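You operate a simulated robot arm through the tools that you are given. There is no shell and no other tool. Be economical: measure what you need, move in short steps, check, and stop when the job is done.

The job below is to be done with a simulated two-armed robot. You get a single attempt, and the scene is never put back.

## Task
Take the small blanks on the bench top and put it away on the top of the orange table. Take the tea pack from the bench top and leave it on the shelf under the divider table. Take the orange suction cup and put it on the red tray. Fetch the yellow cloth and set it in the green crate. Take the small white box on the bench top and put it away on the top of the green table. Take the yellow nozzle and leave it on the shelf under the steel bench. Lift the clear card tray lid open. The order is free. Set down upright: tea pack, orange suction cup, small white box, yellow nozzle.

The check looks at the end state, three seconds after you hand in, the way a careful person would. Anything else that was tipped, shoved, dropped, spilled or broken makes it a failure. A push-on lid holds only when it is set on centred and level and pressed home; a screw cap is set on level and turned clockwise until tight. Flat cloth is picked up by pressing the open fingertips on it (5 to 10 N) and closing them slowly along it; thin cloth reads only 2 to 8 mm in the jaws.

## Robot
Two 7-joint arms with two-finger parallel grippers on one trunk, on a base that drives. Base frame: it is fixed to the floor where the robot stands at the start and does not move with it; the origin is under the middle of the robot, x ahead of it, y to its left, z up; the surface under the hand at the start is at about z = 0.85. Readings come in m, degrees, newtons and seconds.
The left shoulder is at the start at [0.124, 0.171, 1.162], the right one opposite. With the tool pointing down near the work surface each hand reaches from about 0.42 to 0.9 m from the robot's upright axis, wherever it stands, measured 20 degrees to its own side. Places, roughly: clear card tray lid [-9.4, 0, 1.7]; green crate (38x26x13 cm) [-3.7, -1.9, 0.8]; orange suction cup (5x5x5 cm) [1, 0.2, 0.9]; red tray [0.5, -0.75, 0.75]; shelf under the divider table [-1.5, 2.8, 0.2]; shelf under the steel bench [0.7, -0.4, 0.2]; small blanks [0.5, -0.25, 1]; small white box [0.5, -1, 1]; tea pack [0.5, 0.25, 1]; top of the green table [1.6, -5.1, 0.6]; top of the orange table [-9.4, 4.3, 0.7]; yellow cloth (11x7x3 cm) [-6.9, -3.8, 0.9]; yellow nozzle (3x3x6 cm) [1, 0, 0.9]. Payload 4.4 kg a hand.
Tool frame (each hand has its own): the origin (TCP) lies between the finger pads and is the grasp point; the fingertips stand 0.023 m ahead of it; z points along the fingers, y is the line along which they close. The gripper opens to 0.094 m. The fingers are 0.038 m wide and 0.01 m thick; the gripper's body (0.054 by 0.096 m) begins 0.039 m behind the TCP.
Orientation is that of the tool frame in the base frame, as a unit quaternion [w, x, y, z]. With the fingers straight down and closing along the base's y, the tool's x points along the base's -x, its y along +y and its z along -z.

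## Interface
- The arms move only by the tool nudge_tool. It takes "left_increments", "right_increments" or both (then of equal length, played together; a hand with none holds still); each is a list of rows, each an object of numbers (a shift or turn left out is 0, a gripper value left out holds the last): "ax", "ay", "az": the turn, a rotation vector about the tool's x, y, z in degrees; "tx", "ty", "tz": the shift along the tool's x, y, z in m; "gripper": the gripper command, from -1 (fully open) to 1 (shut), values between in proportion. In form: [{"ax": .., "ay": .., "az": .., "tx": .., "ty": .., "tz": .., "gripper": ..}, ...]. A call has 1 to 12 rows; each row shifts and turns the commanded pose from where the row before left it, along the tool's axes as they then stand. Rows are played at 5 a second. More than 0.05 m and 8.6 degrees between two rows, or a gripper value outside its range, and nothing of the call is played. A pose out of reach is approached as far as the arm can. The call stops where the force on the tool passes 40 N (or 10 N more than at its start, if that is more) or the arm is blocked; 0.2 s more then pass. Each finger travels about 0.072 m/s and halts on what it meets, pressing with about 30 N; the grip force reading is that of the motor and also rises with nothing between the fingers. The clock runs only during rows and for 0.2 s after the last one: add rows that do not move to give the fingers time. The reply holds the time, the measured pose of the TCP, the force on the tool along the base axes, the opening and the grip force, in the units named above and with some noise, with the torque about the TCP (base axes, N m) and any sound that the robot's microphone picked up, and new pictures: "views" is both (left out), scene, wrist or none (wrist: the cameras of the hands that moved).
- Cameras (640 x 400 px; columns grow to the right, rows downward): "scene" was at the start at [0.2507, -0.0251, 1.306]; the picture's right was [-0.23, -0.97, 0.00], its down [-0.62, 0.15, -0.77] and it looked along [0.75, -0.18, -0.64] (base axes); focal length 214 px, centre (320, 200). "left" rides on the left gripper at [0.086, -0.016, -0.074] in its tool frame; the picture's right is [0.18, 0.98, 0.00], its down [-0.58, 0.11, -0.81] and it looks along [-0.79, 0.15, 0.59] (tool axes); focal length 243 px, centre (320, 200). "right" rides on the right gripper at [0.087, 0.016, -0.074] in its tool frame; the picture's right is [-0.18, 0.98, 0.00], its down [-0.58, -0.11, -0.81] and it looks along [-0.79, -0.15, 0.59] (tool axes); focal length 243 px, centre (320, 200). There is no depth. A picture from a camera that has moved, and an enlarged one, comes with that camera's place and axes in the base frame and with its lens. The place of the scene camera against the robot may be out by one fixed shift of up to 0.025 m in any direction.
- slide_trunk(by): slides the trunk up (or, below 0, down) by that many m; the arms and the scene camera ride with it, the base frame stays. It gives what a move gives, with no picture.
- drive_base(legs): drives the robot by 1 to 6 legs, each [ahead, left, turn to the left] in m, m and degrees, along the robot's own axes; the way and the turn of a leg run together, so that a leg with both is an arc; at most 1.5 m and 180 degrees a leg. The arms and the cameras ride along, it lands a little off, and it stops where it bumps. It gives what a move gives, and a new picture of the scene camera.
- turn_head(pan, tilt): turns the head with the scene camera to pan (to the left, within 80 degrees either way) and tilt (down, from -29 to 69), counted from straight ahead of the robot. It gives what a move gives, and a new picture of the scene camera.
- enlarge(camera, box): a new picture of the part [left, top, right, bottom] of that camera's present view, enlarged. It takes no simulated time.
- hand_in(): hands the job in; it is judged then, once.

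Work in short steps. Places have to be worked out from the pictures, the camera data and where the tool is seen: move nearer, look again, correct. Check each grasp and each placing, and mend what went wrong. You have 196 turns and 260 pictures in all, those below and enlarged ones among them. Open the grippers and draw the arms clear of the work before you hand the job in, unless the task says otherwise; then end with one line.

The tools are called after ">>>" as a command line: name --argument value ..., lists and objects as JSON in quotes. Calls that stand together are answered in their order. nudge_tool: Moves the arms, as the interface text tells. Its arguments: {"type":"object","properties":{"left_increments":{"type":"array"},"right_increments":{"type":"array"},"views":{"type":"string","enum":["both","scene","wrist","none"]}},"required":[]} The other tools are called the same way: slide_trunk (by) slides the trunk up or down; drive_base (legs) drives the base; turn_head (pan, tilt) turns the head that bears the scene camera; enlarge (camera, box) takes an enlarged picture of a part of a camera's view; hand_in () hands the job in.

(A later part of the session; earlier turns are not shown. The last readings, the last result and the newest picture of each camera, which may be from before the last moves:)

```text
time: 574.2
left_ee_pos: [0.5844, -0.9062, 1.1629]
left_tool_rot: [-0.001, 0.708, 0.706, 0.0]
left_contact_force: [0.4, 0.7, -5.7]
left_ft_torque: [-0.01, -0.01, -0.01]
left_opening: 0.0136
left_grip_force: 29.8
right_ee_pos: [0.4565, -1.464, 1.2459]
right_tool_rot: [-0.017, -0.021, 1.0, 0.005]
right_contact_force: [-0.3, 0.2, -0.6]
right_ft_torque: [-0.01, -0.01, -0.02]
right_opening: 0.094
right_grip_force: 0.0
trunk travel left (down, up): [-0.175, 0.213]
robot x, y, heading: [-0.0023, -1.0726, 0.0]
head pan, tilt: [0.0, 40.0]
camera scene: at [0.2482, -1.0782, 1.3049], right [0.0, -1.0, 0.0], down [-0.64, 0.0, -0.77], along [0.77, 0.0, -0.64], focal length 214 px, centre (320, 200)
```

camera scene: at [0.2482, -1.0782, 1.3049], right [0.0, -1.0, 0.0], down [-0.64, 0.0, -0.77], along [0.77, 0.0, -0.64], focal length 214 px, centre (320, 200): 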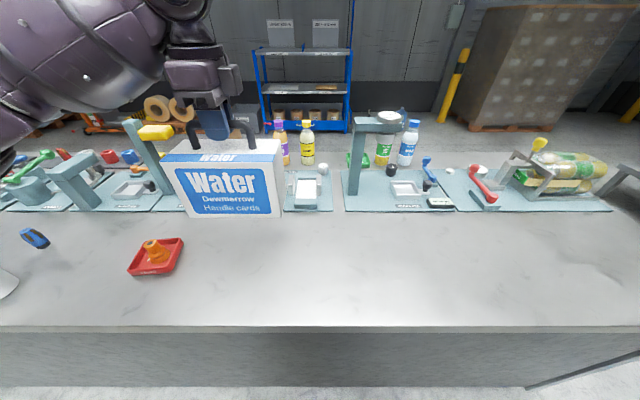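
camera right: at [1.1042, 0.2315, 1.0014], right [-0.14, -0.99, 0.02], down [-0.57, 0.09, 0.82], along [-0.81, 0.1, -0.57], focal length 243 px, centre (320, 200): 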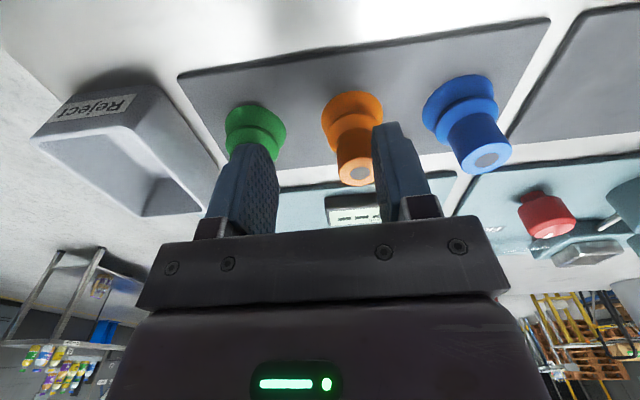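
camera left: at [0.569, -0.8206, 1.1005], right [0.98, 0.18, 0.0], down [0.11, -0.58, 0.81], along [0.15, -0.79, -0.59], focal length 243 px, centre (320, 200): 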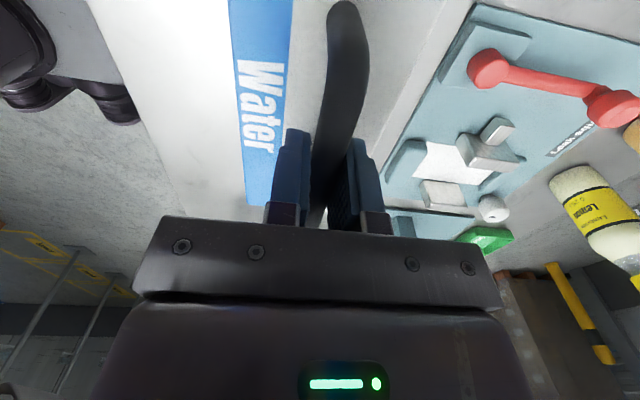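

Box held (0.6 kg). I look south for the way to the green table at [1.6,−5.1].

>>> turn_head --pan -70 --tilt 18

```text
time: 575.7
left_ee_pos: [0.5845, -0.9061, 1.1655]
left_tool_rot: [0.0, 0.709, 0.706, 0.0]
left_contact_force: [-0.6, -0.4, -5.7]
left_ft_torque: [0.0, -0.03, 0.0]
left_opening: 0.0137
left_grip_force: 29.9
right_ee_pos: [0.4547, -1.4657, 1.2465]
right_tool_rot: [-0.016, -0.02, 1.0, 0.005]
right_contact_force: [0.2, 0.5, -0.9]
right_ft_torque: [0.01, 0.0, 0.01]
right_opening: 0.0938
right_grip_force: 0.0
trunk travel left (down, up): [-0.175, 0.213]
robot x, y, heading: [-0.0054, -1.0746, 0.1]
head pan, tilt: [-70.0, 18.0]
camera scene: at [0.1942, -1.1659, 1.3399], right [-0.94, -0.34, 0.0], down [-0.11, 0.29, -0.95], along [0.33, -0.89, -0.31], focal length 214 px, centre (320, 200)
```

scene: 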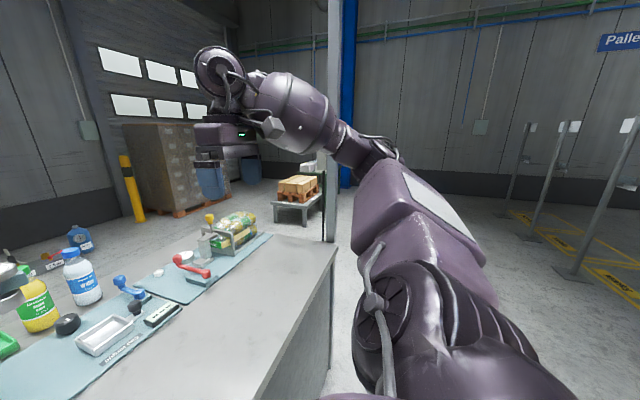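

I strafe further south along the bench and look again.

>>> drive_base --legs '[[-0.03, -0.9, 0]]'

>>> turn_head --pan -45 --tilt 18

```text
time: 580.1
left_ee_pos: [0.5699, -1.3349, 1.1643]
left_tool_rot: [-0.001, 0.708, 0.706, -0.001]
left_contact_force: [-0.1, 0.5, -5.1]
left_ft_torque: [-0.01, -0.04, -0.01]
left_opening: 0.0135
left_grip_force: 29.6
right_ee_pos: [0.4384, -1.8907, 1.248]
right_tool_rot: [-0.014, -0.029, 0.999, 0.002]
right_contact_force: [0.9, -0.2, 0.5]
right_ft_torque: [-0.01, 0.02, 0.0]
right_opening: 0.0937
right_grip_force: 0.0
trunk travel left (down, up): [-0.175, 0.213]
robot x, y, heading: [-0.0176, -1.5027, 0.3]
head pan, tilt: [-70.0, 18.0]
stopped in leg 1: the robot was blocked; the commanded pose is now the measured one
camera scene: at [0.1791, -1.5958, 1.3404], right [-0.94, -0.35, 0.0], down [-0.11, 0.29, -0.95], along [0.33, -0.89, -0.31], focal length 214 px, centre (320, 200)
```

scene: 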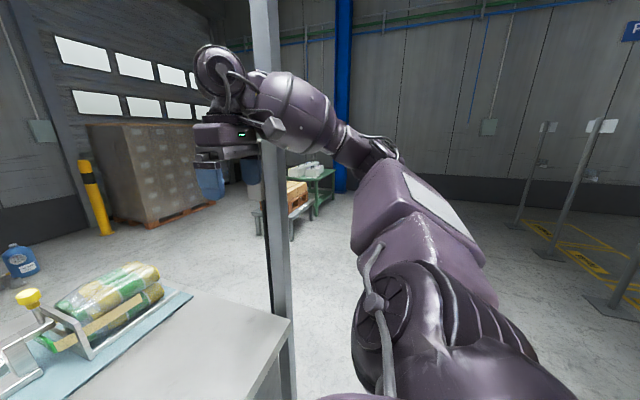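

```text
time: 581.0
left_ee_pos: [0.5688, -1.3349, 1.1663]
left_tool_rot: [0.001, 0.707, 0.707, 0.001]
left_contact_force: [0.2, -0.1, -5.5]
left_ft_torque: [-0.03, -0.03, -0.02]
left_opening: 0.0135
left_grip_force: 30.0
right_ee_pos: [0.4385, -1.8908, 1.2475]
right_tool_rot: [-0.015, -0.027, 1.0, 0.002]
right_contact_force: [0.2, -0.3, 0.2]
right_ft_torque: [0.0, 0.02, 0.02]
right_opening: 0.0943
right_grip_force: 0.1
trunk travel left (down, up): [-0.175, 0.213]
robot x, y, heading: [-0.0168, -1.5034, 0.2]
head pan, tilt: [-45.0, 18.0]
camera scene: at [0.2126, -1.5737, 1.3406], right [-0.7, -0.71, 0.0], down [-0.22, 0.22, -0.95], along [0.68, -0.67, -0.31], focal length 214 px, centre (320, 200)
```

scene: 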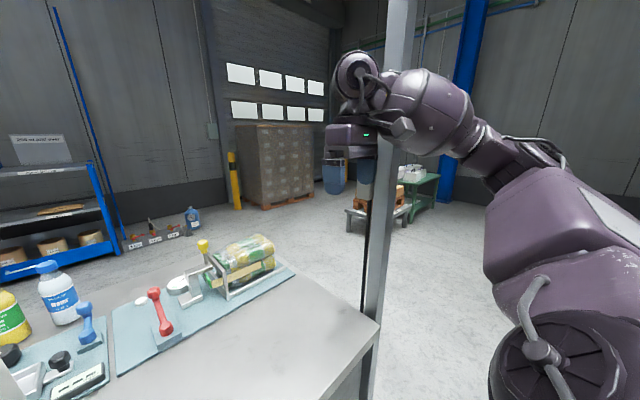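

The right hand touched the pole at the bench end. I back away from it, retreat 0.28 m, then continue south.

>>> drive_base --legs '[[0, 0.06, 0], [-0.28, 0, 0]]'

>>> drive_base --legs '[[0, -0.7, 0], [0, -0.7, 0]]'

```text
time: 583.8
left_ee_pos: [0.2867, -1.277, 1.1626]
left_tool_rot: [0.0, 0.707, 0.707, -0.001]
left_contact_force: [0.8, -0.5, -5.3]
left_ft_torque: [-0.01, -0.01, -0.04]
left_opening: 0.0136
left_grip_force: 30.1
right_ee_pos: [0.1575, -1.8317, 1.2451]
right_tool_rot: [-0.015, -0.028, 0.999, 0.002]
right_contact_force: [0.1, 0.0, -1.2]
right_ft_torque: [-0.04, -0.02, 0.03]
right_opening: 0.094
right_grip_force: 0.1
trunk travel left (down, up): [-0.175, 0.213]
robot x, y, heading: [-0.3049, -1.4452, 0.4]
head pan, tilt: [-45.0, 18.0]
camera scene: at [-0.068, -1.5163, 1.3399], right [-0.7, -0.71, 0.0], down [-0.22, 0.22, -0.95], along [0.68, -0.67, -0.31], focal length 214 px, centre (320, 200)
```

scene: 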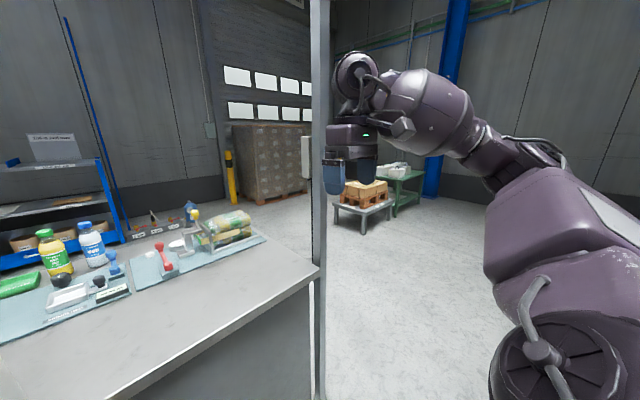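

```text
time: 596.5
left_ee_pos: [0.2886, -2.6777, 1.163]
left_tool_rot: [0.0, 0.712, 0.702, 0.0]
left_contact_force: [-0.6, -0.4, -4.6]
left_ft_torque: [0.01, 0.01, -0.01]
left_opening: 0.0135
left_grip_force: 29.7
right_ee_pos: [0.1516, -3.2334, 1.2446]
right_tool_rot: [-0.016, -0.022, 1.0, 0.003]
right_contact_force: [0.2, -0.3, 0.2]
right_ft_torque: [0.02, -0.02, -0.02]
right_opening: 0.0937
right_grip_force: 0.0
trunk travel left (down, up): [-0.175, 0.213]
robot x, y, heading: [-0.3054, -2.8394, -0.4]
head pan, tilt: [-45.0, 18.0]
camera scene: at [-0.0705, -2.9134, 1.34], right [-0.71, -0.7, 0.0], down [-0.22, 0.22, -0.95], along [0.67, -0.68, -0.31], focal length 214 px, centre (320, 200)
```

scene: 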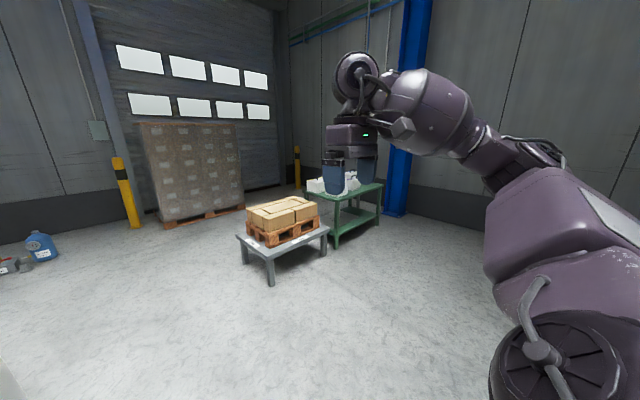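

The green table is ahead-right (west edge x≈1.38, y −4.66..−5.6). I strafe to y≈−5.0 and approach it.

>>> drive_base --legs '[[0, -1.2, 0], [0, -1.0, 0.4], [0.85, 0, 0]]'

>>> turn_head --pan 0 --tilt 32

```text
time: 620.1
left_ee_pos: [1.1573, -4.8304, 1.163]
left_tool_rot: [0.001, 0.699, 0.715, 0.0]
left_contact_force: [-0.7, 0.6, -5.5]
left_ft_torque: [0.0, -0.01, 0.0]
left_opening: 0.0137
left_grip_force: 30.5
right_ee_pos: [1.0389, -5.3887, 1.2462]
right_tool_rot: [-0.016, -0.039, 0.999, 0.003]
right_contact_force: [0.7, -0.5, 0.4]
right_ft_torque: [0.01, -0.01, 0.02]
right_opening: 0.0938
right_grip_force: 0.1
trunk travel left (down, up): [-0.175, 0.213]
robot x, y, heading: [0.5719, -5.0114, 1.4]
head pan, tilt: [-45.0, 18.0]
camera scene: at [0.8066, -5.0767, 1.34], right [-0.69, -0.73, 0.0], down [-0.22, 0.21, -0.95], along [0.69, -0.65, -0.31], focal length 214 px, centre (320, 200)
```

scene: 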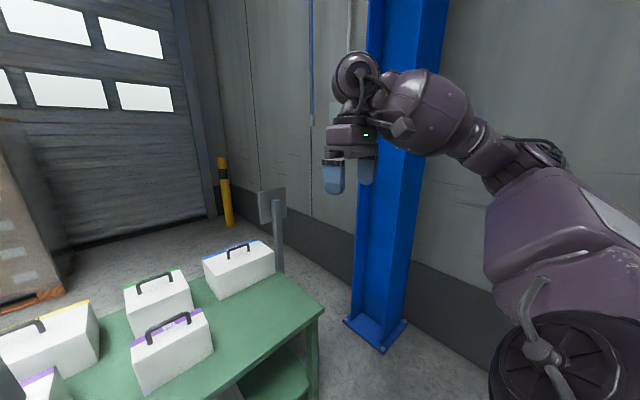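

```text
time: 621.2
left_ee_pos: [1.1566, -4.8285, 1.1626]
left_tool_rot: [0.001, 0.7, 0.714, 0.0]
left_contact_force: [-0.5, -0.4, -5.5]
left_ft_torque: [-0.02, -0.02, 0.02]
left_opening: 0.0135
left_grip_force: 29.7
right_ee_pos: [1.039, -5.389, 1.2462]
right_tool_rot: [-0.016, -0.04, 0.999, 0.003]
right_contact_force: [-0.2, 0.2, -0.2]
right_ft_torque: [0.03, 0.0, -0.01]
right_opening: 0.0941
right_grip_force: 0.1
trunk travel left (down, up): [-0.175, 0.213]
robot x, y, heading: [0.5728, -5.0107, 1.5]
head pan, tilt: [0.0, 32.0]
camera scene: at [0.8283, -5.0102, 1.3175], right [0.03, -1.0, 0.0], down [-0.53, -0.01, -0.85], along [0.85, 0.02, -0.53], focal length 214 px, centre (320, 200)
```

scene: 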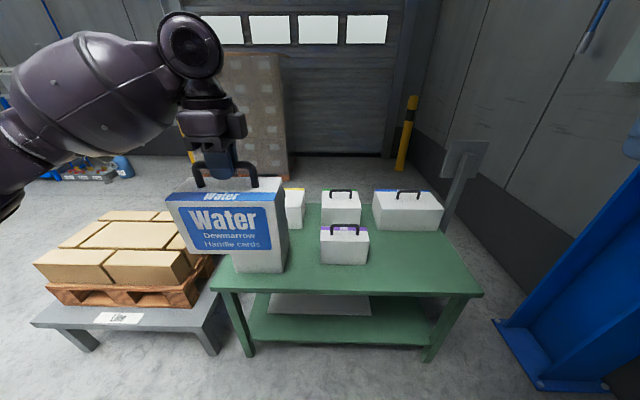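

Free area on the green table: x 1.36–1.74, y −5.22..−5.6 (right of the purple-topped box). Target centre ≈[1.46,−5.37]. I tuck both hands inward a bit and shift the base right first, at current distance.

>>> nudge_tool --left_increments '[{"tx": -0.035}, {"tx": -0.035}, {}]' --right_increments '[{"ty": 0.05}, {"ty": 0.05}, {}]' --views "none"

>>> drive_base --legs '[[0, -0.45, -1.5]]'

>>> turn_head --pan 0 --tilt 40

```text
time: 622.0
left_ee_pos: [1.1565, -4.8986, 1.1666]
left_tool_rot: [0.0, 0.7, 0.714, 0.0]
left_contact_force: [-0.2, -0.8, -4.2]
left_ft_torque: [0.01, -0.01, 0.02]
left_opening: 0.0135
left_grip_force: 30.1
right_ee_pos: [1.0306, -5.289, 1.2444]
right_tool_rot: [-0.015, -0.039, 0.999, 0.003]
right_contact_force: [0.5, -0.7, 0.3]
right_ft_torque: [0.02, -0.02, 0.01]
right_opening: 0.0942
right_grip_force: 0.0
trunk travel left (down, up): [-0.175, 0.213]
robot x, y, heading: [0.5698, -5.009, 1.6]
head pan, tilt: [0.0, 32.0]
```

```text
time: 626.5
left_ee_pos: [1.166, -5.3571, 1.1659]
left_tool_rot: [0.0, 0.707, 0.707, -0.001]
left_contact_force: [0.1, -0.6, -5.6]
left_ft_torque: [0.0, 0.04, 0.0]
left_opening: 0.0133
left_grip_force: 29.4
right_ee_pos: [1.0314, -5.7436, 1.2449]
right_tool_rot: [-0.016, -0.027, 0.999, 0.003]
right_contact_force: [0.2, -0.2, -1.0]
right_ft_torque: [0.01, 0.01, -0.02]
right_opening: 0.0939
right_grip_force: 0.1
trunk travel left (down, up): [-0.175, 0.213]
robot x, y, heading: [0.5766, -5.4591, 0.2]
head pan, tilt: [0.0, 32.0]
camera scene: at [0.835, -5.4611, 1.3175], right [0.0, -1.0, 0.0], down [-0.53, 0.0, -0.85], along [0.85, 0.0, -0.53], focal length 214 px, centre (320, 200)
```

scene: 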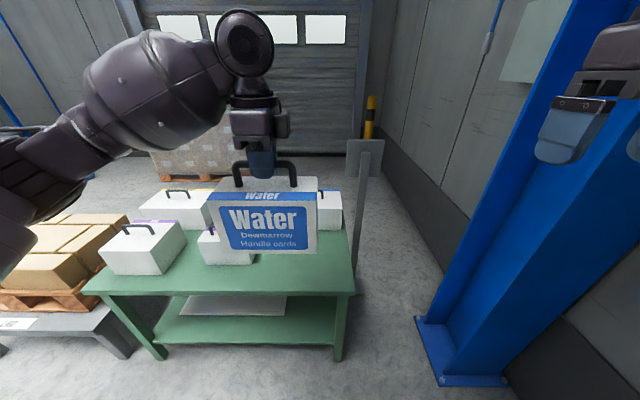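

```text
time: 627.1
left_ee_pos: [1.1667, -5.3567, 1.1655]
left_tool_rot: [0.0, 0.708, 0.706, -0.001]
left_contact_force: [-1.2, 0.2, -5.9]
left_ft_torque: [0.01, -0.02, 0.0]
left_opening: 0.0136
left_grip_force: 29.7
right_ee_pos: [1.031, -5.7452, 1.2451]
right_tool_rot: [-0.016, -0.028, 0.999, 0.002]
right_contact_force: [0.2, 0.5, 0.6]
right_ft_torque: [-0.02, 0.04, 0.03]
right_opening: 0.0941
right_grip_force: 0.0
trunk travel left (down, up): [-0.175, 0.213]
robot x, y, heading: [0.5777, -5.4573, 0.0]
head pan, tilt: [0.0, 40.0]
camera scene: at [0.8304, -5.4609, 1.3053], right [0.0, -1.0, 0.0], down [-0.64, 0.0, -0.77], along [0.77, 0.0, -0.64], focal length 214 px, centre (320, 200)
```

scene: 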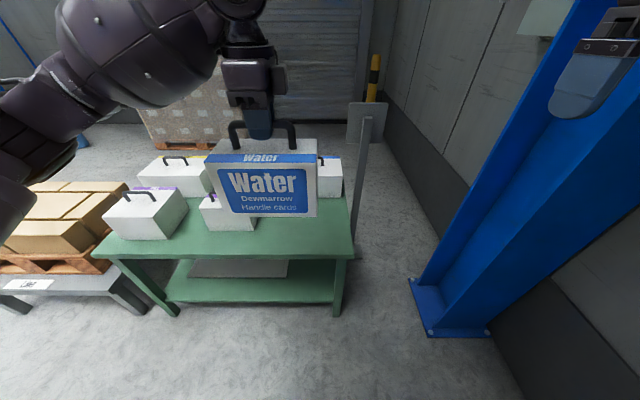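

Column clearance on the right is fine. I drive 0.30 m ahead to put the box over the free spot.

>>> drive_base --legs '[[0.3, -0.025, 0]]'

>>> nudge_tool --left_increments '[{"tz": 0.05}, {"tz": 0.05}, {"tz": 0.05}, {"tz": 0.05}, {"tz": 0.05}, {}]' --views "scene"

```text
time: 629.2
left_ee_pos: [1.4625, -5.3817, 1.1636]
left_tool_rot: [-0.001, 0.708, 0.706, 0.0]
left_contact_force: [-0.5, -0.1, -4.5]
left_ft_torque: [-0.02, 0.01, -0.01]
left_opening: 0.0135
left_grip_force: 29.8
right_ee_pos: [1.3263, -5.7696, 1.2454]
right_tool_rot: [-0.017, -0.026, 1.0, 0.003]
right_contact_force: [0.0, 0.7, 0.2]
right_ft_torque: [0.01, -0.01, -0.02]
right_opening: 0.094
right_grip_force: 0.0
trunk travel left (down, up): [-0.175, 0.213]
robot x, y, heading: [0.8774, -5.4806, -0.1]
head pan, tilt: [0.0, 40.0]
stopped in leg 1: the robot was blocked; the commanded pose is now the measured one
camera scene: at [1.1262, -5.4844, 1.3055], right [0.0, -1.0, 0.0], down [-0.64, 0.0, -0.77], along [0.77, 0.0, -0.64], focal length 214 px, centre (320, 200)
```

scene: 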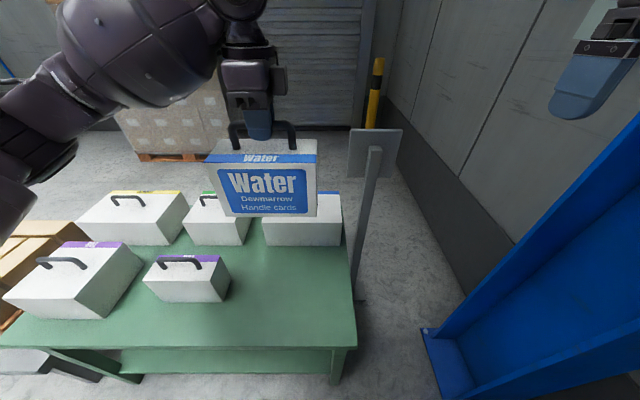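

```text
time: 630.6
left_ee_pos: [1.4617, -5.3806, 0.9156]
left_tool_rot: [0.0, 0.708, 0.707, 0.0]
left_contact_force: [-0.4, 0.8, -5.0]
left_ft_torque: [0.0, -0.01, -0.04]
left_opening: 0.0136
left_grip_force: 30.4
right_ee_pos: [1.3269, -5.77, 1.2438]
right_tool_rot: [-0.018, -0.026, 0.999, 0.004]
right_contact_force: [-0.7, -0.9, 0.7]
right_ft_torque: [-0.01, 0.0, -0.01]
right_opening: 0.094
right_grip_force: 0.1
trunk travel left (down, up): [-0.175, 0.213]
robot x, y, heading: [0.8724, -5.4829, -0.0]
head pan, tilt: [0.0, 40.0]
camera scene: at [1.1258, -5.4848, 1.3055], right [0.0, -1.0, 0.0], down [-0.64, 0.0, -0.77], along [0.77, 0.0, -0.64], focal length 214 px, centre (320, 200)
```

scene: 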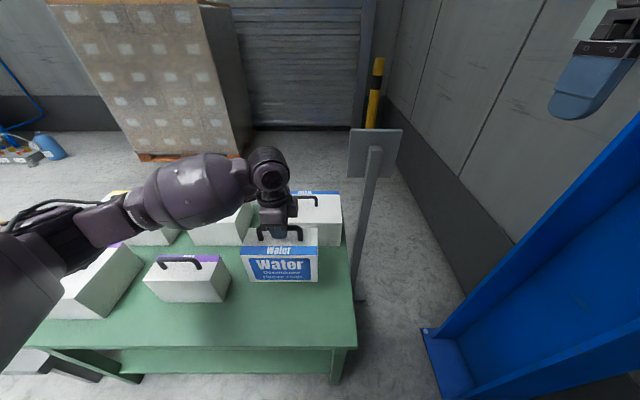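

The box hangs above the free spot. I lower in steps until it touches.

>>> nudge_tool --left_increments '[{"tz": 0.04}, {"tz": 0.04}, {"tz": 0.025}, {"tz": 0.01}, {}]' --views "scene"

```text
time: 631.9
left_ee_pos: [1.4608, -5.3817, 0.7989]
left_tool_rot: [0.0, 0.708, 0.706, -0.001]
left_contact_force: [-0.3, -0.4, -5.4]
left_ft_torque: [-0.03, -0.01, -0.02]
left_opening: 0.0134
left_grip_force: 29.8
right_ee_pos: [1.3272, -5.7688, 1.2435]
right_tool_rot: [-0.017, -0.027, 0.999, 0.002]
right_contact_force: [-1.2, -0.1, 0.7]
right_ft_torque: [0.04, 0.01, 0.01]
right_opening: 0.0939
right_grip_force: 0.0
trunk travel left (down, up): [-0.175, 0.213]
robot x, y, heading: [0.8753, -5.4813, 0.1]
head pan, tilt: [0.0, 40.0]
camera scene: at [1.126, -5.4845, 1.3055], right [0.0, -1.0, 0.0], down [-0.64, 0.0, -0.77], along [0.77, 0.0, -0.64], focal length 214 px, centre (320, 200)
```

scene: 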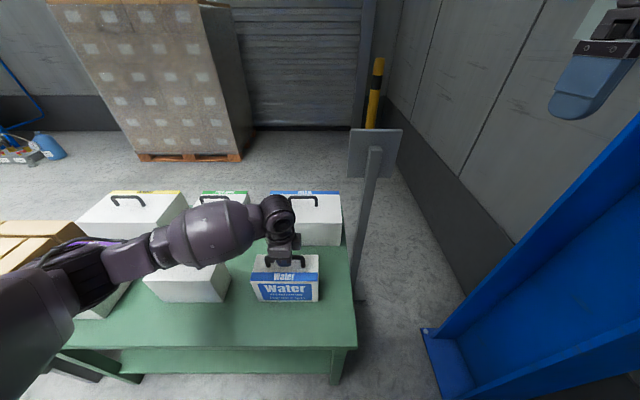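

>>> nudge_tool --left_increments '[{"tz": 0.006}, {"tz": 0.005}, {"tz": 0.005}, {"tz": 0.004}, {"tz": 0.004}, {}]' --views "none"

```text
time: 633.0
left_ee_pos: [1.4613, -5.384, 0.7825]
left_tool_rot: [0.003, 0.708, 0.706, 0.001]
left_contact_force: [-6.0, 2.4, 22.6]
left_ft_torque: [0.61, -0.09, 0.12]
left_opening: 0.0134
left_grip_force: 30.3
right_ee_pos: [1.327, -5.7689, 1.2442]
right_tool_rot: [-0.018, -0.027, 0.999, 0.002]
right_contact_force: [0.8, 0.6, 0.0]
right_ft_torque: [-0.01, 0.0, 0.01]
right_opening: 0.0939
right_grip_force: 0.1
trunk travel left (down, up): [-0.175, 0.213]
robot x, y, heading: [0.8766, -5.4803, 0.3]
head pan, tilt: [0.0, 40.0]
stopped in row 5 (left hand): the force on the tool passed its limit at 55 N (the readings are from after the stop); the commanded pose is now the measured one
```

On the table (contact). I ease, release the handle and lift the hand clear.

>>> nudge_tool --left_increments '[{"tz": -0.003}, {"gripper": 0.4}, {"gripper": 0.0}, {"gripper": -0.4}, {}, {"tz": -0.04}, {"tz": -0.05}, {"tz": -0.05}, {"tz": -0.05}, {"tz": -0.05}, {"tz": -0.05}, {}]' --views "scene"

>>> enlarge --camera "scene" --box '[160, 160, 400, 380]'

```text
time: 635.6
left_ee_pos: [1.4617, -5.383, 1.0732]
left_tool_rot: [0.002, 0.709, 0.706, 0.0]
left_contact_force: [-0.3, 0.7, -0.4]
left_ft_torque: [0.01, 0.02, 0.0]
left_opening: 0.0659
left_grip_force: 0.1
right_ee_pos: [1.3265, -5.7695, 1.2448]
right_tool_rot: [-0.018, -0.026, 0.999, 0.002]
right_contact_force: [0.5, -0.6, 0.1]
right_ft_torque: [0.02, -0.01, 0.02]
right_opening: 0.0941
right_grip_force: 0.1
trunk travel left (down, up): [-0.175, 0.213]
robot x, y, heading: [0.8743, -5.4812, 0.1]
head pan, tilt: [0.0, 40.0]
camera scene: at [1.1259, -5.4848, 1.3055], right [0.0, -1.0, 0.0], down [-0.64, 0.0, -0.77], along [0.77, 0.0, -0.64], focal length 214 px, centre (320, 200)
```

scene: 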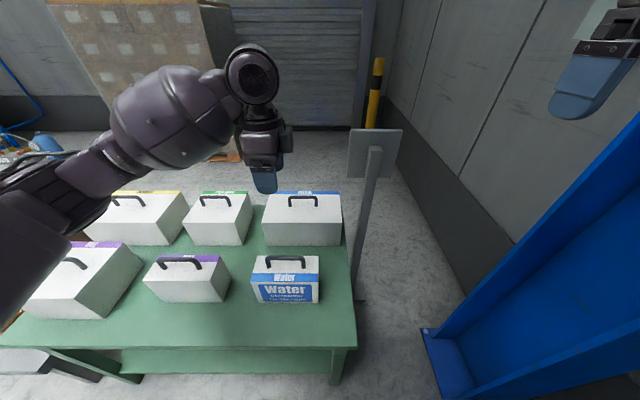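

```text
1.82 times, centred on (280, 270) of scene
camera zoom: at [1.1259, -5.4848, 1.3055], right [0.0, -1.0, 0.0], down [-0.64, 0.0, -0.77], along [0.77, 0.0, -0.64], focal length 390 px, centre (393, 73)
```

zoom: 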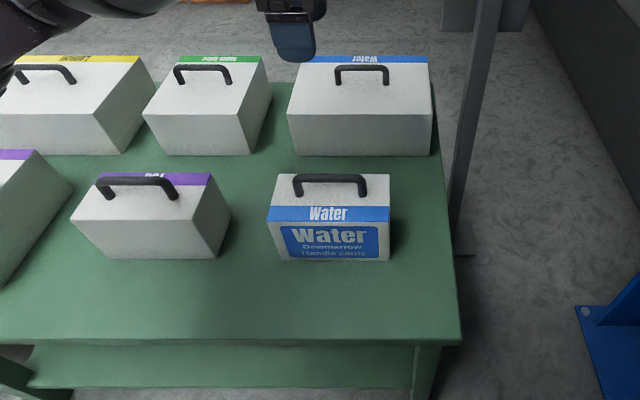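

Box placed upright and clear. Now the cloth: I back off, reset the left wrist, move north and face west to look.

>>> drive_base --legs '[[-0.7, 0, 0], [0, 1.1, 0], [0, 1.1, 0], [0, 0, 180]]'

>>> nudge_tool --left_increments '[{"az": -8.2}, {"az": -8.2}, {"az": -8.2}, {"az": -8.2}, {"az": -8.2}, {"az": -8.2}, {"az": -8.2}, {"az": -8.2}, {"az": -8.2}, {"az": -8.2}, {"az": -8.2, "gripper": -1}, {}]' --views "none"

>>> turn_head --pan 0 --tilt 10

```text
time: 665.6
left_ee_pos: [-0.4421, -3.3878, 1.0719]
left_tool_rot: [0.0, -0.704, 0.71, 0.002]
left_contact_force: [0.1, -0.3, -0.7]
left_ft_torque: [-0.02, 0.01, -0.01]
left_opening: 0.0659
left_grip_force: 0.0
right_ee_pos: [-0.3049, -3.0029, 1.2441]
right_tool_rot: [0.003, 1.0, 0.022, 0.017]
right_contact_force: [0.4, 0.3, -0.3]
right_ft_torque: [-0.02, 0.03, 0.0]
right_opening: 0.0941
right_grip_force: 0.1
trunk travel left (down, up): [-0.175, 0.213]
robot x, y, heading: [0.1445, -3.2927, 179.5]
head pan, tilt: [0.0, 40.0]
camera scene: at [-0.0756, -3.2997, 1.3054], right [0.01, 1.0, 0.0], down [0.64, 0.0, -0.77], along [-0.77, 0.0, -0.64], focal length 214 px, centre (320, 200)
```

scene: 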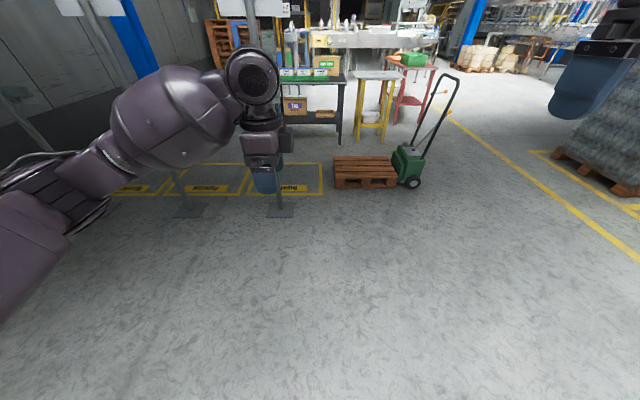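

```text
time: 668.2
left_ee_pos: [-0.4417, -3.3873, 1.0708]
left_tool_rot: [-0.001, 1.0, -0.003, -0.002]
left_contact_force: [-1.1, -0.1, 0.1]
left_ft_torque: [-0.03, 0.04, -0.01]
left_opening: 0.0939
left_grip_force: 0.0
right_ee_pos: [-0.304, -3.0029, 1.2431]
right_tool_rot: [0.004, 1.0, 0.023, 0.018]
right_contact_force: [-0.3, -0.7, -0.3]
right_ft_torque: [0.03, 0.03, -0.02]
right_opening: 0.0942
right_grip_force: 0.1
trunk travel left (down, up): [-0.175, 0.213]
robot x, y, heading: [0.1452, -3.2935, 179.7]
head pan, tilt: [0.0, 40.0]
```

```text
time: 669.2
left_ee_pos: [-0.4414, -3.388, 1.074]
left_tool_rot: [-0.001, 1.0, -0.004, 0.0]
left_contact_force: [0.0, -0.3, -0.5]
left_ft_torque: [0.0, -0.03, -0.01]
left_opening: 0.094
left_grip_force: 0.1
right_ee_pos: [-0.3038, -3.0022, 1.2442]
right_tool_rot: [0.004, 1.0, 0.022, 0.018]
right_contact_force: [0.3, -0.2, 0.6]
right_ft_torque: [0.03, 0.01, 0.01]
right_opening: 0.0941
right_grip_force: 0.0
trunk travel left (down, up): [-0.175, 0.213]
robot x, y, heading: [0.1483, -3.2974, 179.6]
head pan, tilt: [0.0, 10.0]
camera scene: at [-0.0835, -3.2996, 1.353], right [0.01, 1.0, 0.0], down [0.17, 0.0, -0.98], along [-0.98, 0.01, -0.17], focal length 214 px, centre (320, 200)
```

scene: 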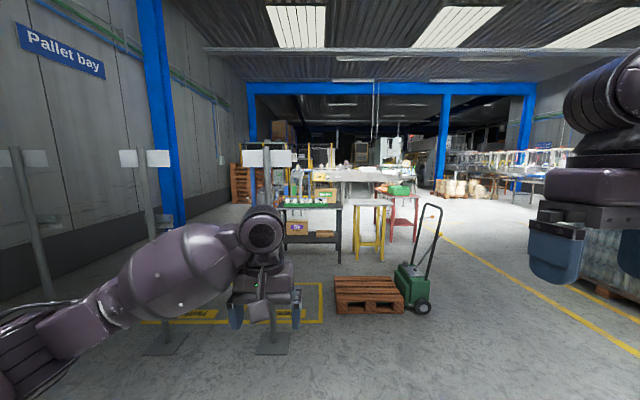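

The green crate stands on the red table (≈[−3.7,−1.9]). I zoom in to look for the cloth near column 302.

>>> enlarge --camera "scene" --box '[260, 140, 440, 250]'

```text
3.56 times, centred on (350, 195) of scene
camera zoom: at [-0.0835, -3.2996, 1.353], right [0.01, 1.0, 0.0], down [0.17, 0.0, -0.98], along [-0.98, 0.01, -0.17], focal length 763 px, centre (213, 218)
```

zoom: 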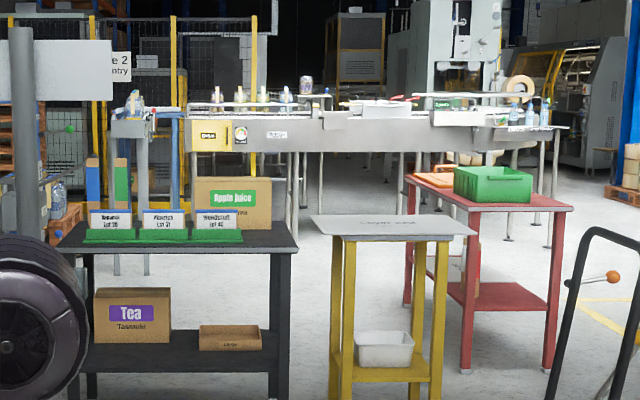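

I drive between the hand truck and the bottle pallets to x≈−2.5 and look again.

>>> drive_base --legs '[[0, -0.9, 0], [0, -0.92, 0.4], [1.4, 0, 0], [1.2, 0, 0]]'

```text
time: 679.5
left_ee_pos: [-0.4414, -2.3828, 1.0731]
left_tool_rot: [-0.001, 1.0, -0.007, -0.002]
left_contact_force: [0.0, 0.7, 0.0]
left_ft_torque: [0.03, 0.0, 0.03]
left_opening: 0.0939
left_grip_force: 0.0
right_ee_pos: [-0.2997, -1.9999, 1.2446]
right_tool_rot: [0.003, 1.0, 0.018, 0.018]
right_contact_force: [-0.4, -1.3, 0.4]
right_ft_torque: [-0.02, -0.01, 0.0]
right_opening: 0.0941
right_grip_force: 0.1
trunk travel left (down, up): [-0.175, 0.213]
robot x, y, heading: [0.1505, -2.2946, 179.2]
head pan, tilt: [0.0, 10.0]
stopped in leg 2: the robot was blocked; the commanded pose is now the measured one
camera scene: at [-0.0822, -2.298, 1.353], right [0.01, 1.0, 0.0], down [0.17, 0.0, -0.98], along [-0.98, 0.01, -0.17], focal length 214 px, centre (320, 200)
```

scene: 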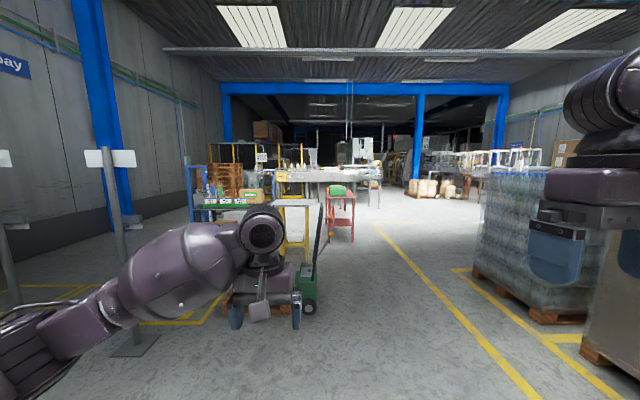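

I was bumping the bench end behind. I move forward first, then north.

>>> drive_base --legs '[[0, 0.06, 0.6], [0.7, 0, 0], [0, -0.82, 0], [1.4, 0, 0], [0.6, 0, 0]]'

```text
time: 701.1
left_ee_pos: [-3.1418, -1.6112, 1.0714]
left_tool_rot: [-0.001, 1.0, -0.002, -0.002]
left_contact_force: [0.4, 0.5, -0.5]
left_ft_torque: [-0.03, 0.02, 0.01]
left_opening: 0.0942
left_grip_force: 0.1
right_ee_pos: [-3.0062, -1.2249, 1.2438]
right_tool_rot: [0.003, 1.0, 0.025, 0.017]
right_contact_force: [0.0, 0.9, 0.2]
right_ft_torque: [0.04, -0.02, 0.01]
right_opening: 0.0938
right_grip_force: 0.1
trunk travel left (down, up): [-0.175, 0.213]
robot x, y, heading: [-2.5552, -1.5183, 180.1]
head pan, tilt: [0.0, 10.0]
camera scene: at [-2.7835, -1.5217, 1.3531], right [0.0, 1.0, 0.0], down [0.17, 0.0, -0.98], along [-0.98, 0.0, -0.17], focal length 214 px, centre (320, 200)
```

scene: 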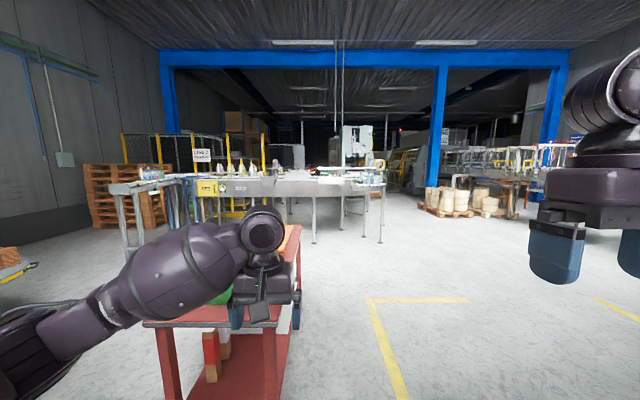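

I move north clear of the red table and then west to x≈−4.6 to see the conveyor and the cloth.

>>> drive_base --legs '[[0, -0.6, 0], [1.3, 0, 0], [0.75, 0, 0]]'

>>> turn_head --pan 50 --tilt 18

```text
time: 716.6
left_ee_pos: [-5.1871, -0.9516, 1.0737]
left_tool_rot: [-0.001, 1.0, -0.013, -0.001]
left_contact_force: [-0.8, 0.0, 0.3]
left_ft_torque: [-0.03, 0.03, -0.01]
left_opening: 0.0939
left_grip_force: 0.1
right_ee_pos: [-5.0429, -0.5687, 1.2437]
right_tool_rot: [0.003, 1.0, 0.013, 0.018]
right_contact_force: [0.2, 0.6, 0.1]
right_ft_torque: [-0.01, -0.01, 0.01]
right_opening: 0.0941
right_grip_force: 0.0
trunk travel left (down, up): [-0.175, 0.213]
robot x, y, heading: [-4.593, -0.8682, 178.7]
head pan, tilt: [0.0, 10.0]
camera scene: at [-4.8272, -0.8691, 1.3531], right [0.02, 1.0, 0.0], down [0.17, 0.0, -0.98], along [-0.98, 0.02, -0.17], focal length 214 px, centre (320, 200)
```

scene: 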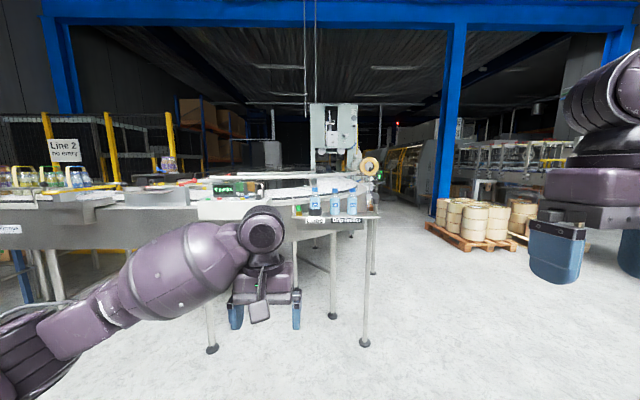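

```text
time: 717.8
left_ee_pos: [-5.1869, -0.9512, 1.072]
left_tool_rot: [-0.001, 1.0, -0.013, -0.001]
left_contact_force: [-0.6, 0.0, 0.9]
left_ft_torque: [0.01, -0.01, -0.03]
left_opening: 0.094
left_grip_force: 0.1
right_ee_pos: [-5.0423, -0.5695, 1.2442]
right_tool_rot: [0.003, 1.0, 0.014, 0.017]
right_contact_force: [-0.1, -0.2, -0.4]
right_ft_torque: [0.0, 0.03, 0.0]
right_opening: 0.0939
right_grip_force: 0.0
trunk travel left (down, up): [-0.175, 0.213]
robot x, y, heading: [-4.5953, -0.8694, 178.9]
head pan, tilt: [50.0, 18.0]
camera scene: at [-4.7957, -0.9413, 1.3401], right [-0.75, 0.66, 0.0], down [0.2, 0.23, -0.95], along [-0.63, -0.71, -0.31], focal length 214 px, centre (320, 200)
```

scene: 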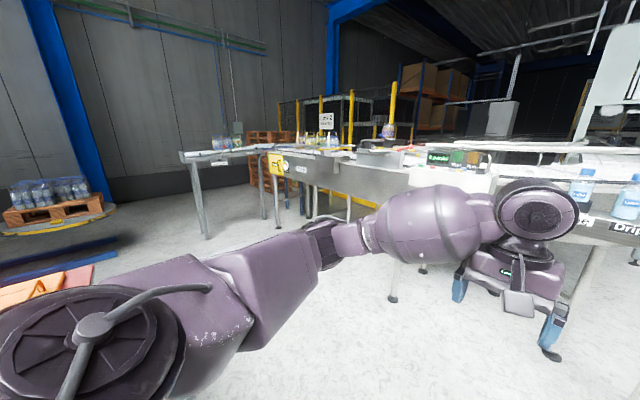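

>>> enlarge --camera "scene" --box '[170, 90, 430, 230]'

```text
2.46 times, centred on (300, 160) of scene
camera zoom: at [-4.7957, -0.9413, 1.3401], right [-0.75, 0.66, 0.0], down [0.2, 0.23, -0.95], along [-0.63, -0.71, -0.31], focal length 528 px, centre (369, 298)
```

zoom: 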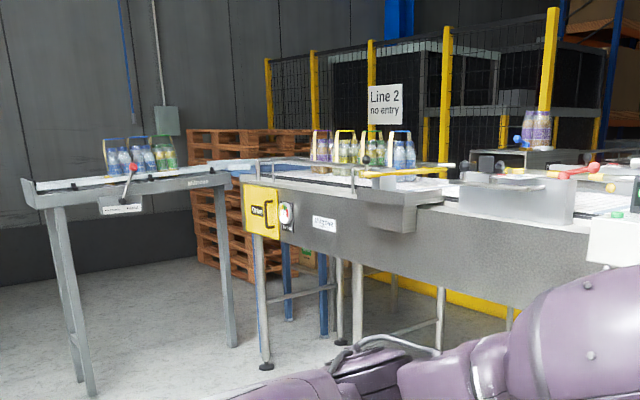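

The cloth should lie on the infeed conveyor at its machine end (y≈−3.8), accessible from the south. I turn south, centre in the corridor and drive down for a look.

>>> drive_base --legs '[[0, 0, 91], [0, -0.7, 0], [1.2, 0, 0]]'

>>> turn_head --pan 0 --tilt 20

```text
time: 734.1
left_ee_pos: [-5.2493, -2.6589, 1.0722]
left_tool_rot: [0.0, 0.715, 0.699, -0.002]
left_contact_force: [-0.1, 0.9, -0.3]
left_ft_torque: [0.02, 0.0, 0.0]
left_opening: 0.0941
left_grip_force: 0.1
right_ee_pos: [-5.632, -2.515, 1.2439]
right_tool_rot: [-0.01, 0.697, 0.717, 0.014]
right_contact_force: [0.8, 0.4, 0.4]
right_ft_torque: [-0.02, -0.02, 0.02]
right_opening: 0.0941
right_grip_force: 0.2
trunk travel left (down, up): [-0.175, 0.213]
robot x, y, heading: [-5.3304, -2.0679, -91.2]
head pan, tilt: [50.0, 18.0]
camera scene: at [-5.2496, -2.2883, 1.34], right [-0.66, -0.75, 0.0], down [-0.23, 0.2, -0.95], along [0.71, -0.63, -0.31], focal length 214 px, centre (320, 200)
```

scene: 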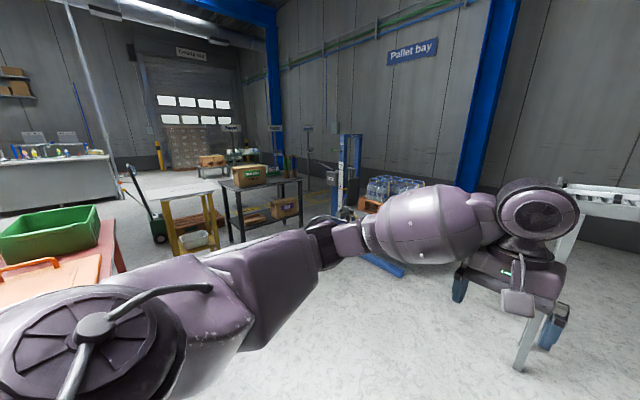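

```text
time: 735.2
left_ee_pos: [-5.25, -2.659, 1.0728]
left_tool_rot: [0.0, 0.715, 0.699, -0.002]
left_contact_force: [-0.6, 0.2, 0.3]
left_ft_torque: [0.01, 0.01, 0.01]
left_opening: 0.0941
left_grip_force: 0.1
right_ee_pos: [-5.632, -2.5152, 1.2453]
right_tool_rot: [-0.01, 0.697, 0.717, 0.015]
right_contact_force: [0.2, -1.1, 1.3]
right_ft_torque: [-0.02, 0.0, -0.02]
right_opening: 0.0944
right_grip_force: 0.1
trunk travel left (down, up): [-0.175, 0.213]
robot x, y, heading: [-5.333, -2.0685, -91.2]
head pan, tilt: [0.0, 20.0]
camera scene: at [-5.3217, -2.3198, 1.3368], right [-1.0, 0.02, 0.0], down [0.01, 0.34, -0.94], along [-0.02, -0.94, -0.34], focal length 214 px, centre (320, 200)
```

scene: 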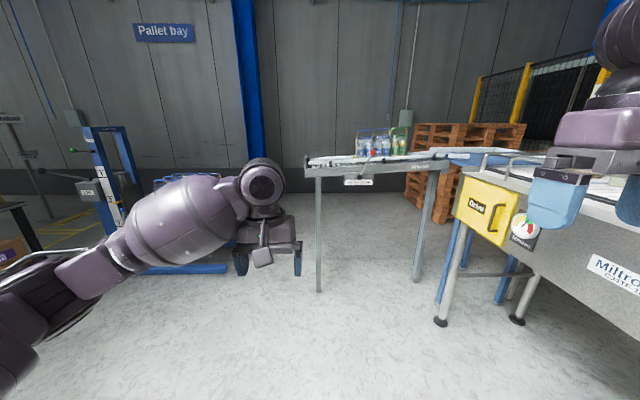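

The passage between the conveyor end (x≈−5.3) and the pallet truck forks (x≈−4.46) is wide enough. I go round to the south side, turn north and strafe west toward x≈−6.5.

>>> drive_base --legs '[[0, 0.45, 1.2], [1.4, 0, 0], [1.4, 0, 0], [0, 0, 180], [0, 0.9, 0], [0, 0.6, 0]]'

>>> turn_head --pan 15 --tilt 35

```text
time: 773.5
left_ee_pos: [-6.5068, -4.3398, 1.072]
left_tool_rot: [-0.002, 0.718, -0.696, 0.0]
left_contact_force: [0.5, 0.1, -0.5]
left_ft_torque: [0.03, 0.01, 0.01]
left_opening: 0.0939
left_grip_force: 0.0
right_ee_pos: [-6.117, -4.4629, 1.2434]
right_tool_rot: [0.015, 0.736, -0.677, 0.011]
right_contact_force: [-0.1, -0.3, 1.4]
right_ft_torque: [-0.02, -0.02, 0.0]
right_opening: 0.0942
right_grip_force: 0.0
trunk travel left (down, up): [-0.175, 0.213]
robot x, y, heading: [-6.3901, -4.9239, 92.1]
head pan, tilt: [0.0, 20.0]
camera scene: at [-6.3846, -4.6853, 1.3368], right [1.0, 0.04, 0.0], down [0.01, -0.34, -0.94], along [-0.03, 0.94, -0.34], focal length 214 px, centre (320, 200)
```

scene: 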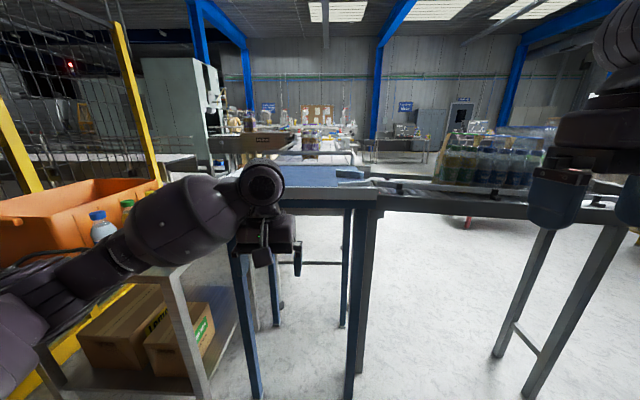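

```text
time: 774.3
left_ee_pos: [-6.506, -4.3414, 1.0723]
left_tool_rot: [-0.001, 0.719, -0.695, 0.0]
left_contact_force: [0.1, -0.3, -0.5]
left_ft_torque: [0.01, 0.0, 0.01]
left_opening: 0.0939
left_grip_force: 0.1
right_ee_pos: [-6.117, -4.4616, 1.2439]
right_tool_rot: [0.015, 0.736, -0.676, 0.01]
right_contact_force: [-0.5, 0.2, 0.1]
right_ft_torque: [0.02, -0.01, 0.01]
right_opening: 0.0938
right_grip_force: 0.1
trunk travel left (down, up): [-0.175, 0.213]
robot x, y, heading: [-6.3917, -4.9271, 92.1]
head pan, tilt: [15.0, 35.0]
camera scene: at [-6.4069, -4.6941, 1.313], right [0.96, 0.29, 0.0], down [0.17, -0.55, -0.82], along [-0.24, 0.78, -0.57], focal length 214 px, centre (320, 200)
```

scene: 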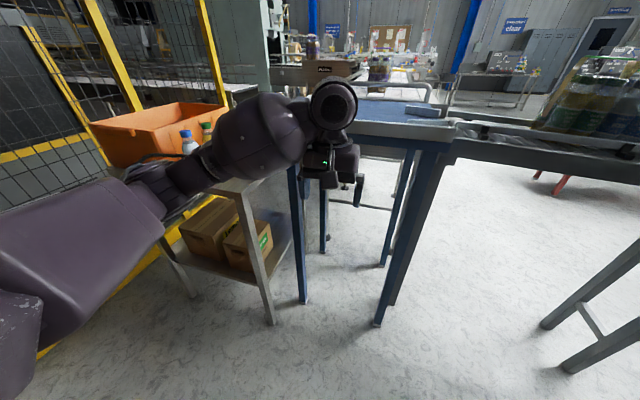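

A side table with an orange crate is at left; the cloth is probably on it behind my arm. I raise the left hand to see.

>>> nudge_tool --left_increments '[{"tz": -0.05}, {"tz": -0.05}, {"tz": -0.05}, {"tz": -0.05}, {"tz": -0.05}, {"ty": 0.04}, {"ty": 0.04}, {"ty": 0.04}, {}]' --views "scene"

>>> enlarge --camera "scene" --box '[80, 60, 360, 260]'

```text
time: 776.3
left_ee_pos: [-6.6262, -4.3429, 1.3213]
left_tool_rot: [-0.002, 0.718, -0.696, 0.0]
left_contact_force: [0.1, 0.9, 0.3]
left_ft_torque: [-0.01, -0.01, -0.01]
left_opening: 0.0941
left_grip_force: 0.0
right_ee_pos: [-6.1166, -4.462, 1.2445]
right_tool_rot: [0.015, 0.737, -0.676, 0.01]
right_contact_force: [0.1, 1.0, 0.0]
right_ft_torque: [-0.04, 0.0, 0.01]
right_opening: 0.094
right_grip_force: 0.1
trunk travel left (down, up): [-0.175, 0.213]
robot x, y, heading: [-6.3889, -4.9258, 91.8]
head pan, tilt: [15.0, 35.0]
camera scene: at [-6.4058, -4.6937, 1.3128], right [0.96, 0.29, 0.0], down [0.17, -0.55, -0.82], along [-0.24, 0.78, -0.57], focal length 214 px, centre (320, 200)
```

scene: 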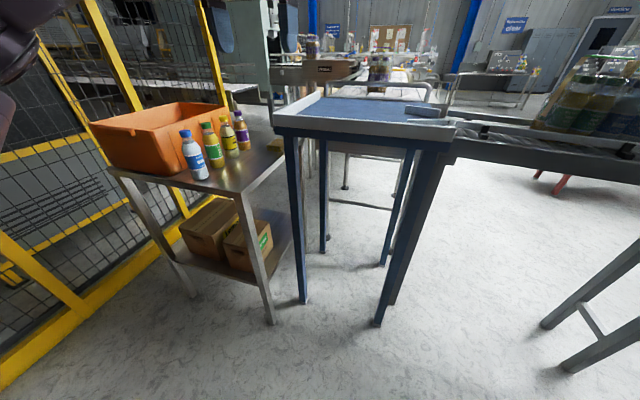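

```text
2.00 times, centred on (220, 160) of scene
camera zoom: at [-6.4058, -4.6937, 1.3128], right [0.96, 0.29, 0.0], down [0.17, -0.55, -0.82], along [-0.24, 0.78, -0.57], focal length 429 px, centre (520, 280)
```

zoom: 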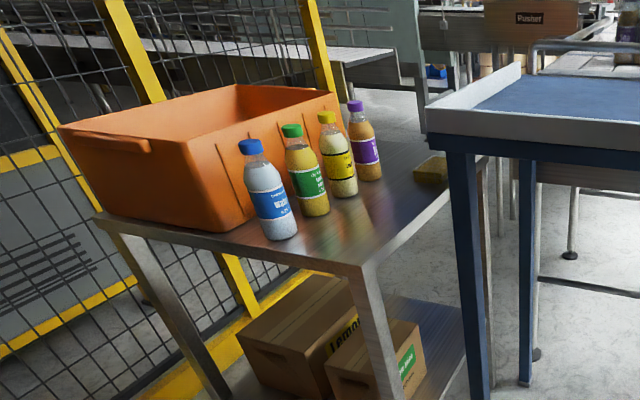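

The yellow cloth lies near [−6.93,−3.76,0.9] behind the bottles. I raise the trunk so the left forearm stays above the bottles, then drive close.

>>> slide_trunk --by 0.2

>>> drive_base --legs '[[0, 0.33, -1.8], [0.36, 0, 0]]'

>>> turn_head --pan 15 --tilt 50

```text
time: 778.4
left_ee_pos: [-6.6276, -4.3452, 1.5215]
left_tool_rot: [-0.002, 0.718, -0.696, -0.001]
left_contact_force: [0.2, -0.8, -0.8]
left_ft_torque: [0.01, 0.02, 0.01]
left_opening: 0.0941
left_grip_force: 0.1
right_ee_pos: [-6.1168, -4.4622, 1.4443]
right_tool_rot: [0.015, 0.737, -0.676, 0.011]
right_contact_force: [-0.7, 0.1, 0.5]
right_ft_torque: [0.01, 0.0, 0.0]
right_opening: 0.0938
right_grip_force: 0.1
trunk travel left (down, up): [-0.375, 0.013]
robot x, y, heading: [-6.3899, -4.9251, 92.1]
head pan, tilt: [15.0, 35.0]
```

```text
time: 783.9
left_ee_pos: [-6.9561, -3.9849, 1.5227]
left_tool_rot: [-0.002, 0.713, -0.701, -0.001]
left_contact_force: [0.1, -0.6, 0.5]
left_ft_torque: [0.02, 0.02, 0.03]
left_opening: 0.0942
left_grip_force: 0.1
right_ee_pos: [-6.4458, -4.1089, 1.4449]
right_tool_rot: [0.014, 0.732, -0.682, 0.011]
right_contact_force: [0.6, 0.6, -0.4]
right_ft_torque: [0.01, -0.01, -0.01]
right_opening: 0.0939
right_grip_force: 0.1
trunk travel left (down, up): [-0.375, 0.013]
robot x, y, heading: [-6.7292, -4.5675, 91.2]
head pan, tilt: [15.0, 35.0]
camera scene: at [-6.7382, -4.4324, 1.5233], right [0.96, 0.28, 0.0], down [0.16, -0.55, -0.82], along [-0.23, 0.79, -0.57], focal length 214 px, centre (320, 200)
```

scene: 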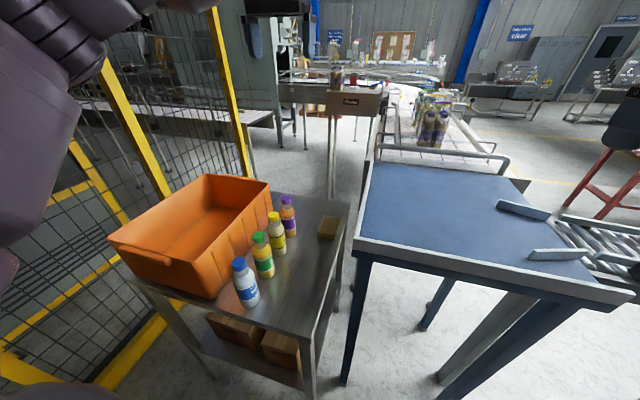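

```text
time: 784.6
left_ee_pos: [-6.9549, -3.9849, 1.5224]
left_tool_rot: [-0.002, 0.713, -0.701, -0.001]
left_contact_force: [-0.8, 0.0, 0.2]
left_ft_torque: [-0.04, 0.0, 0.0]
left_opening: 0.0941
left_grip_force: 0.1
right_ee_pos: [-6.4467, -4.1095, 1.444]
right_tool_rot: [0.014, 0.731, -0.682, 0.01]
right_contact_force: [0.5, 0.2, -0.1]
right_ft_torque: [-0.02, -0.01, 0.01]
right_opening: 0.0939
right_grip_force: 0.2
trunk travel left (down, up): [-0.375, 0.013]
robot x, y, heading: [-6.7302, -4.5672, 91.1]
head pan, tilt: [15.0, 50.0]
camera scene: at [-6.7351, -4.4436, 1.5017], right [0.96, 0.28, 0.0], down [0.21, -0.74, -0.64], along [-0.18, 0.62, -0.77], focal length 214 px, centre (320, 200)
```

scene: 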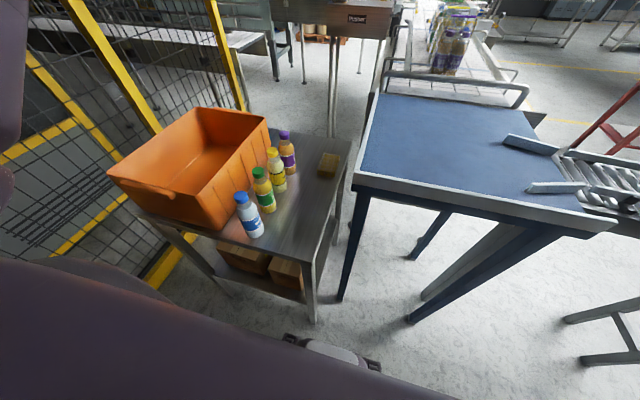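

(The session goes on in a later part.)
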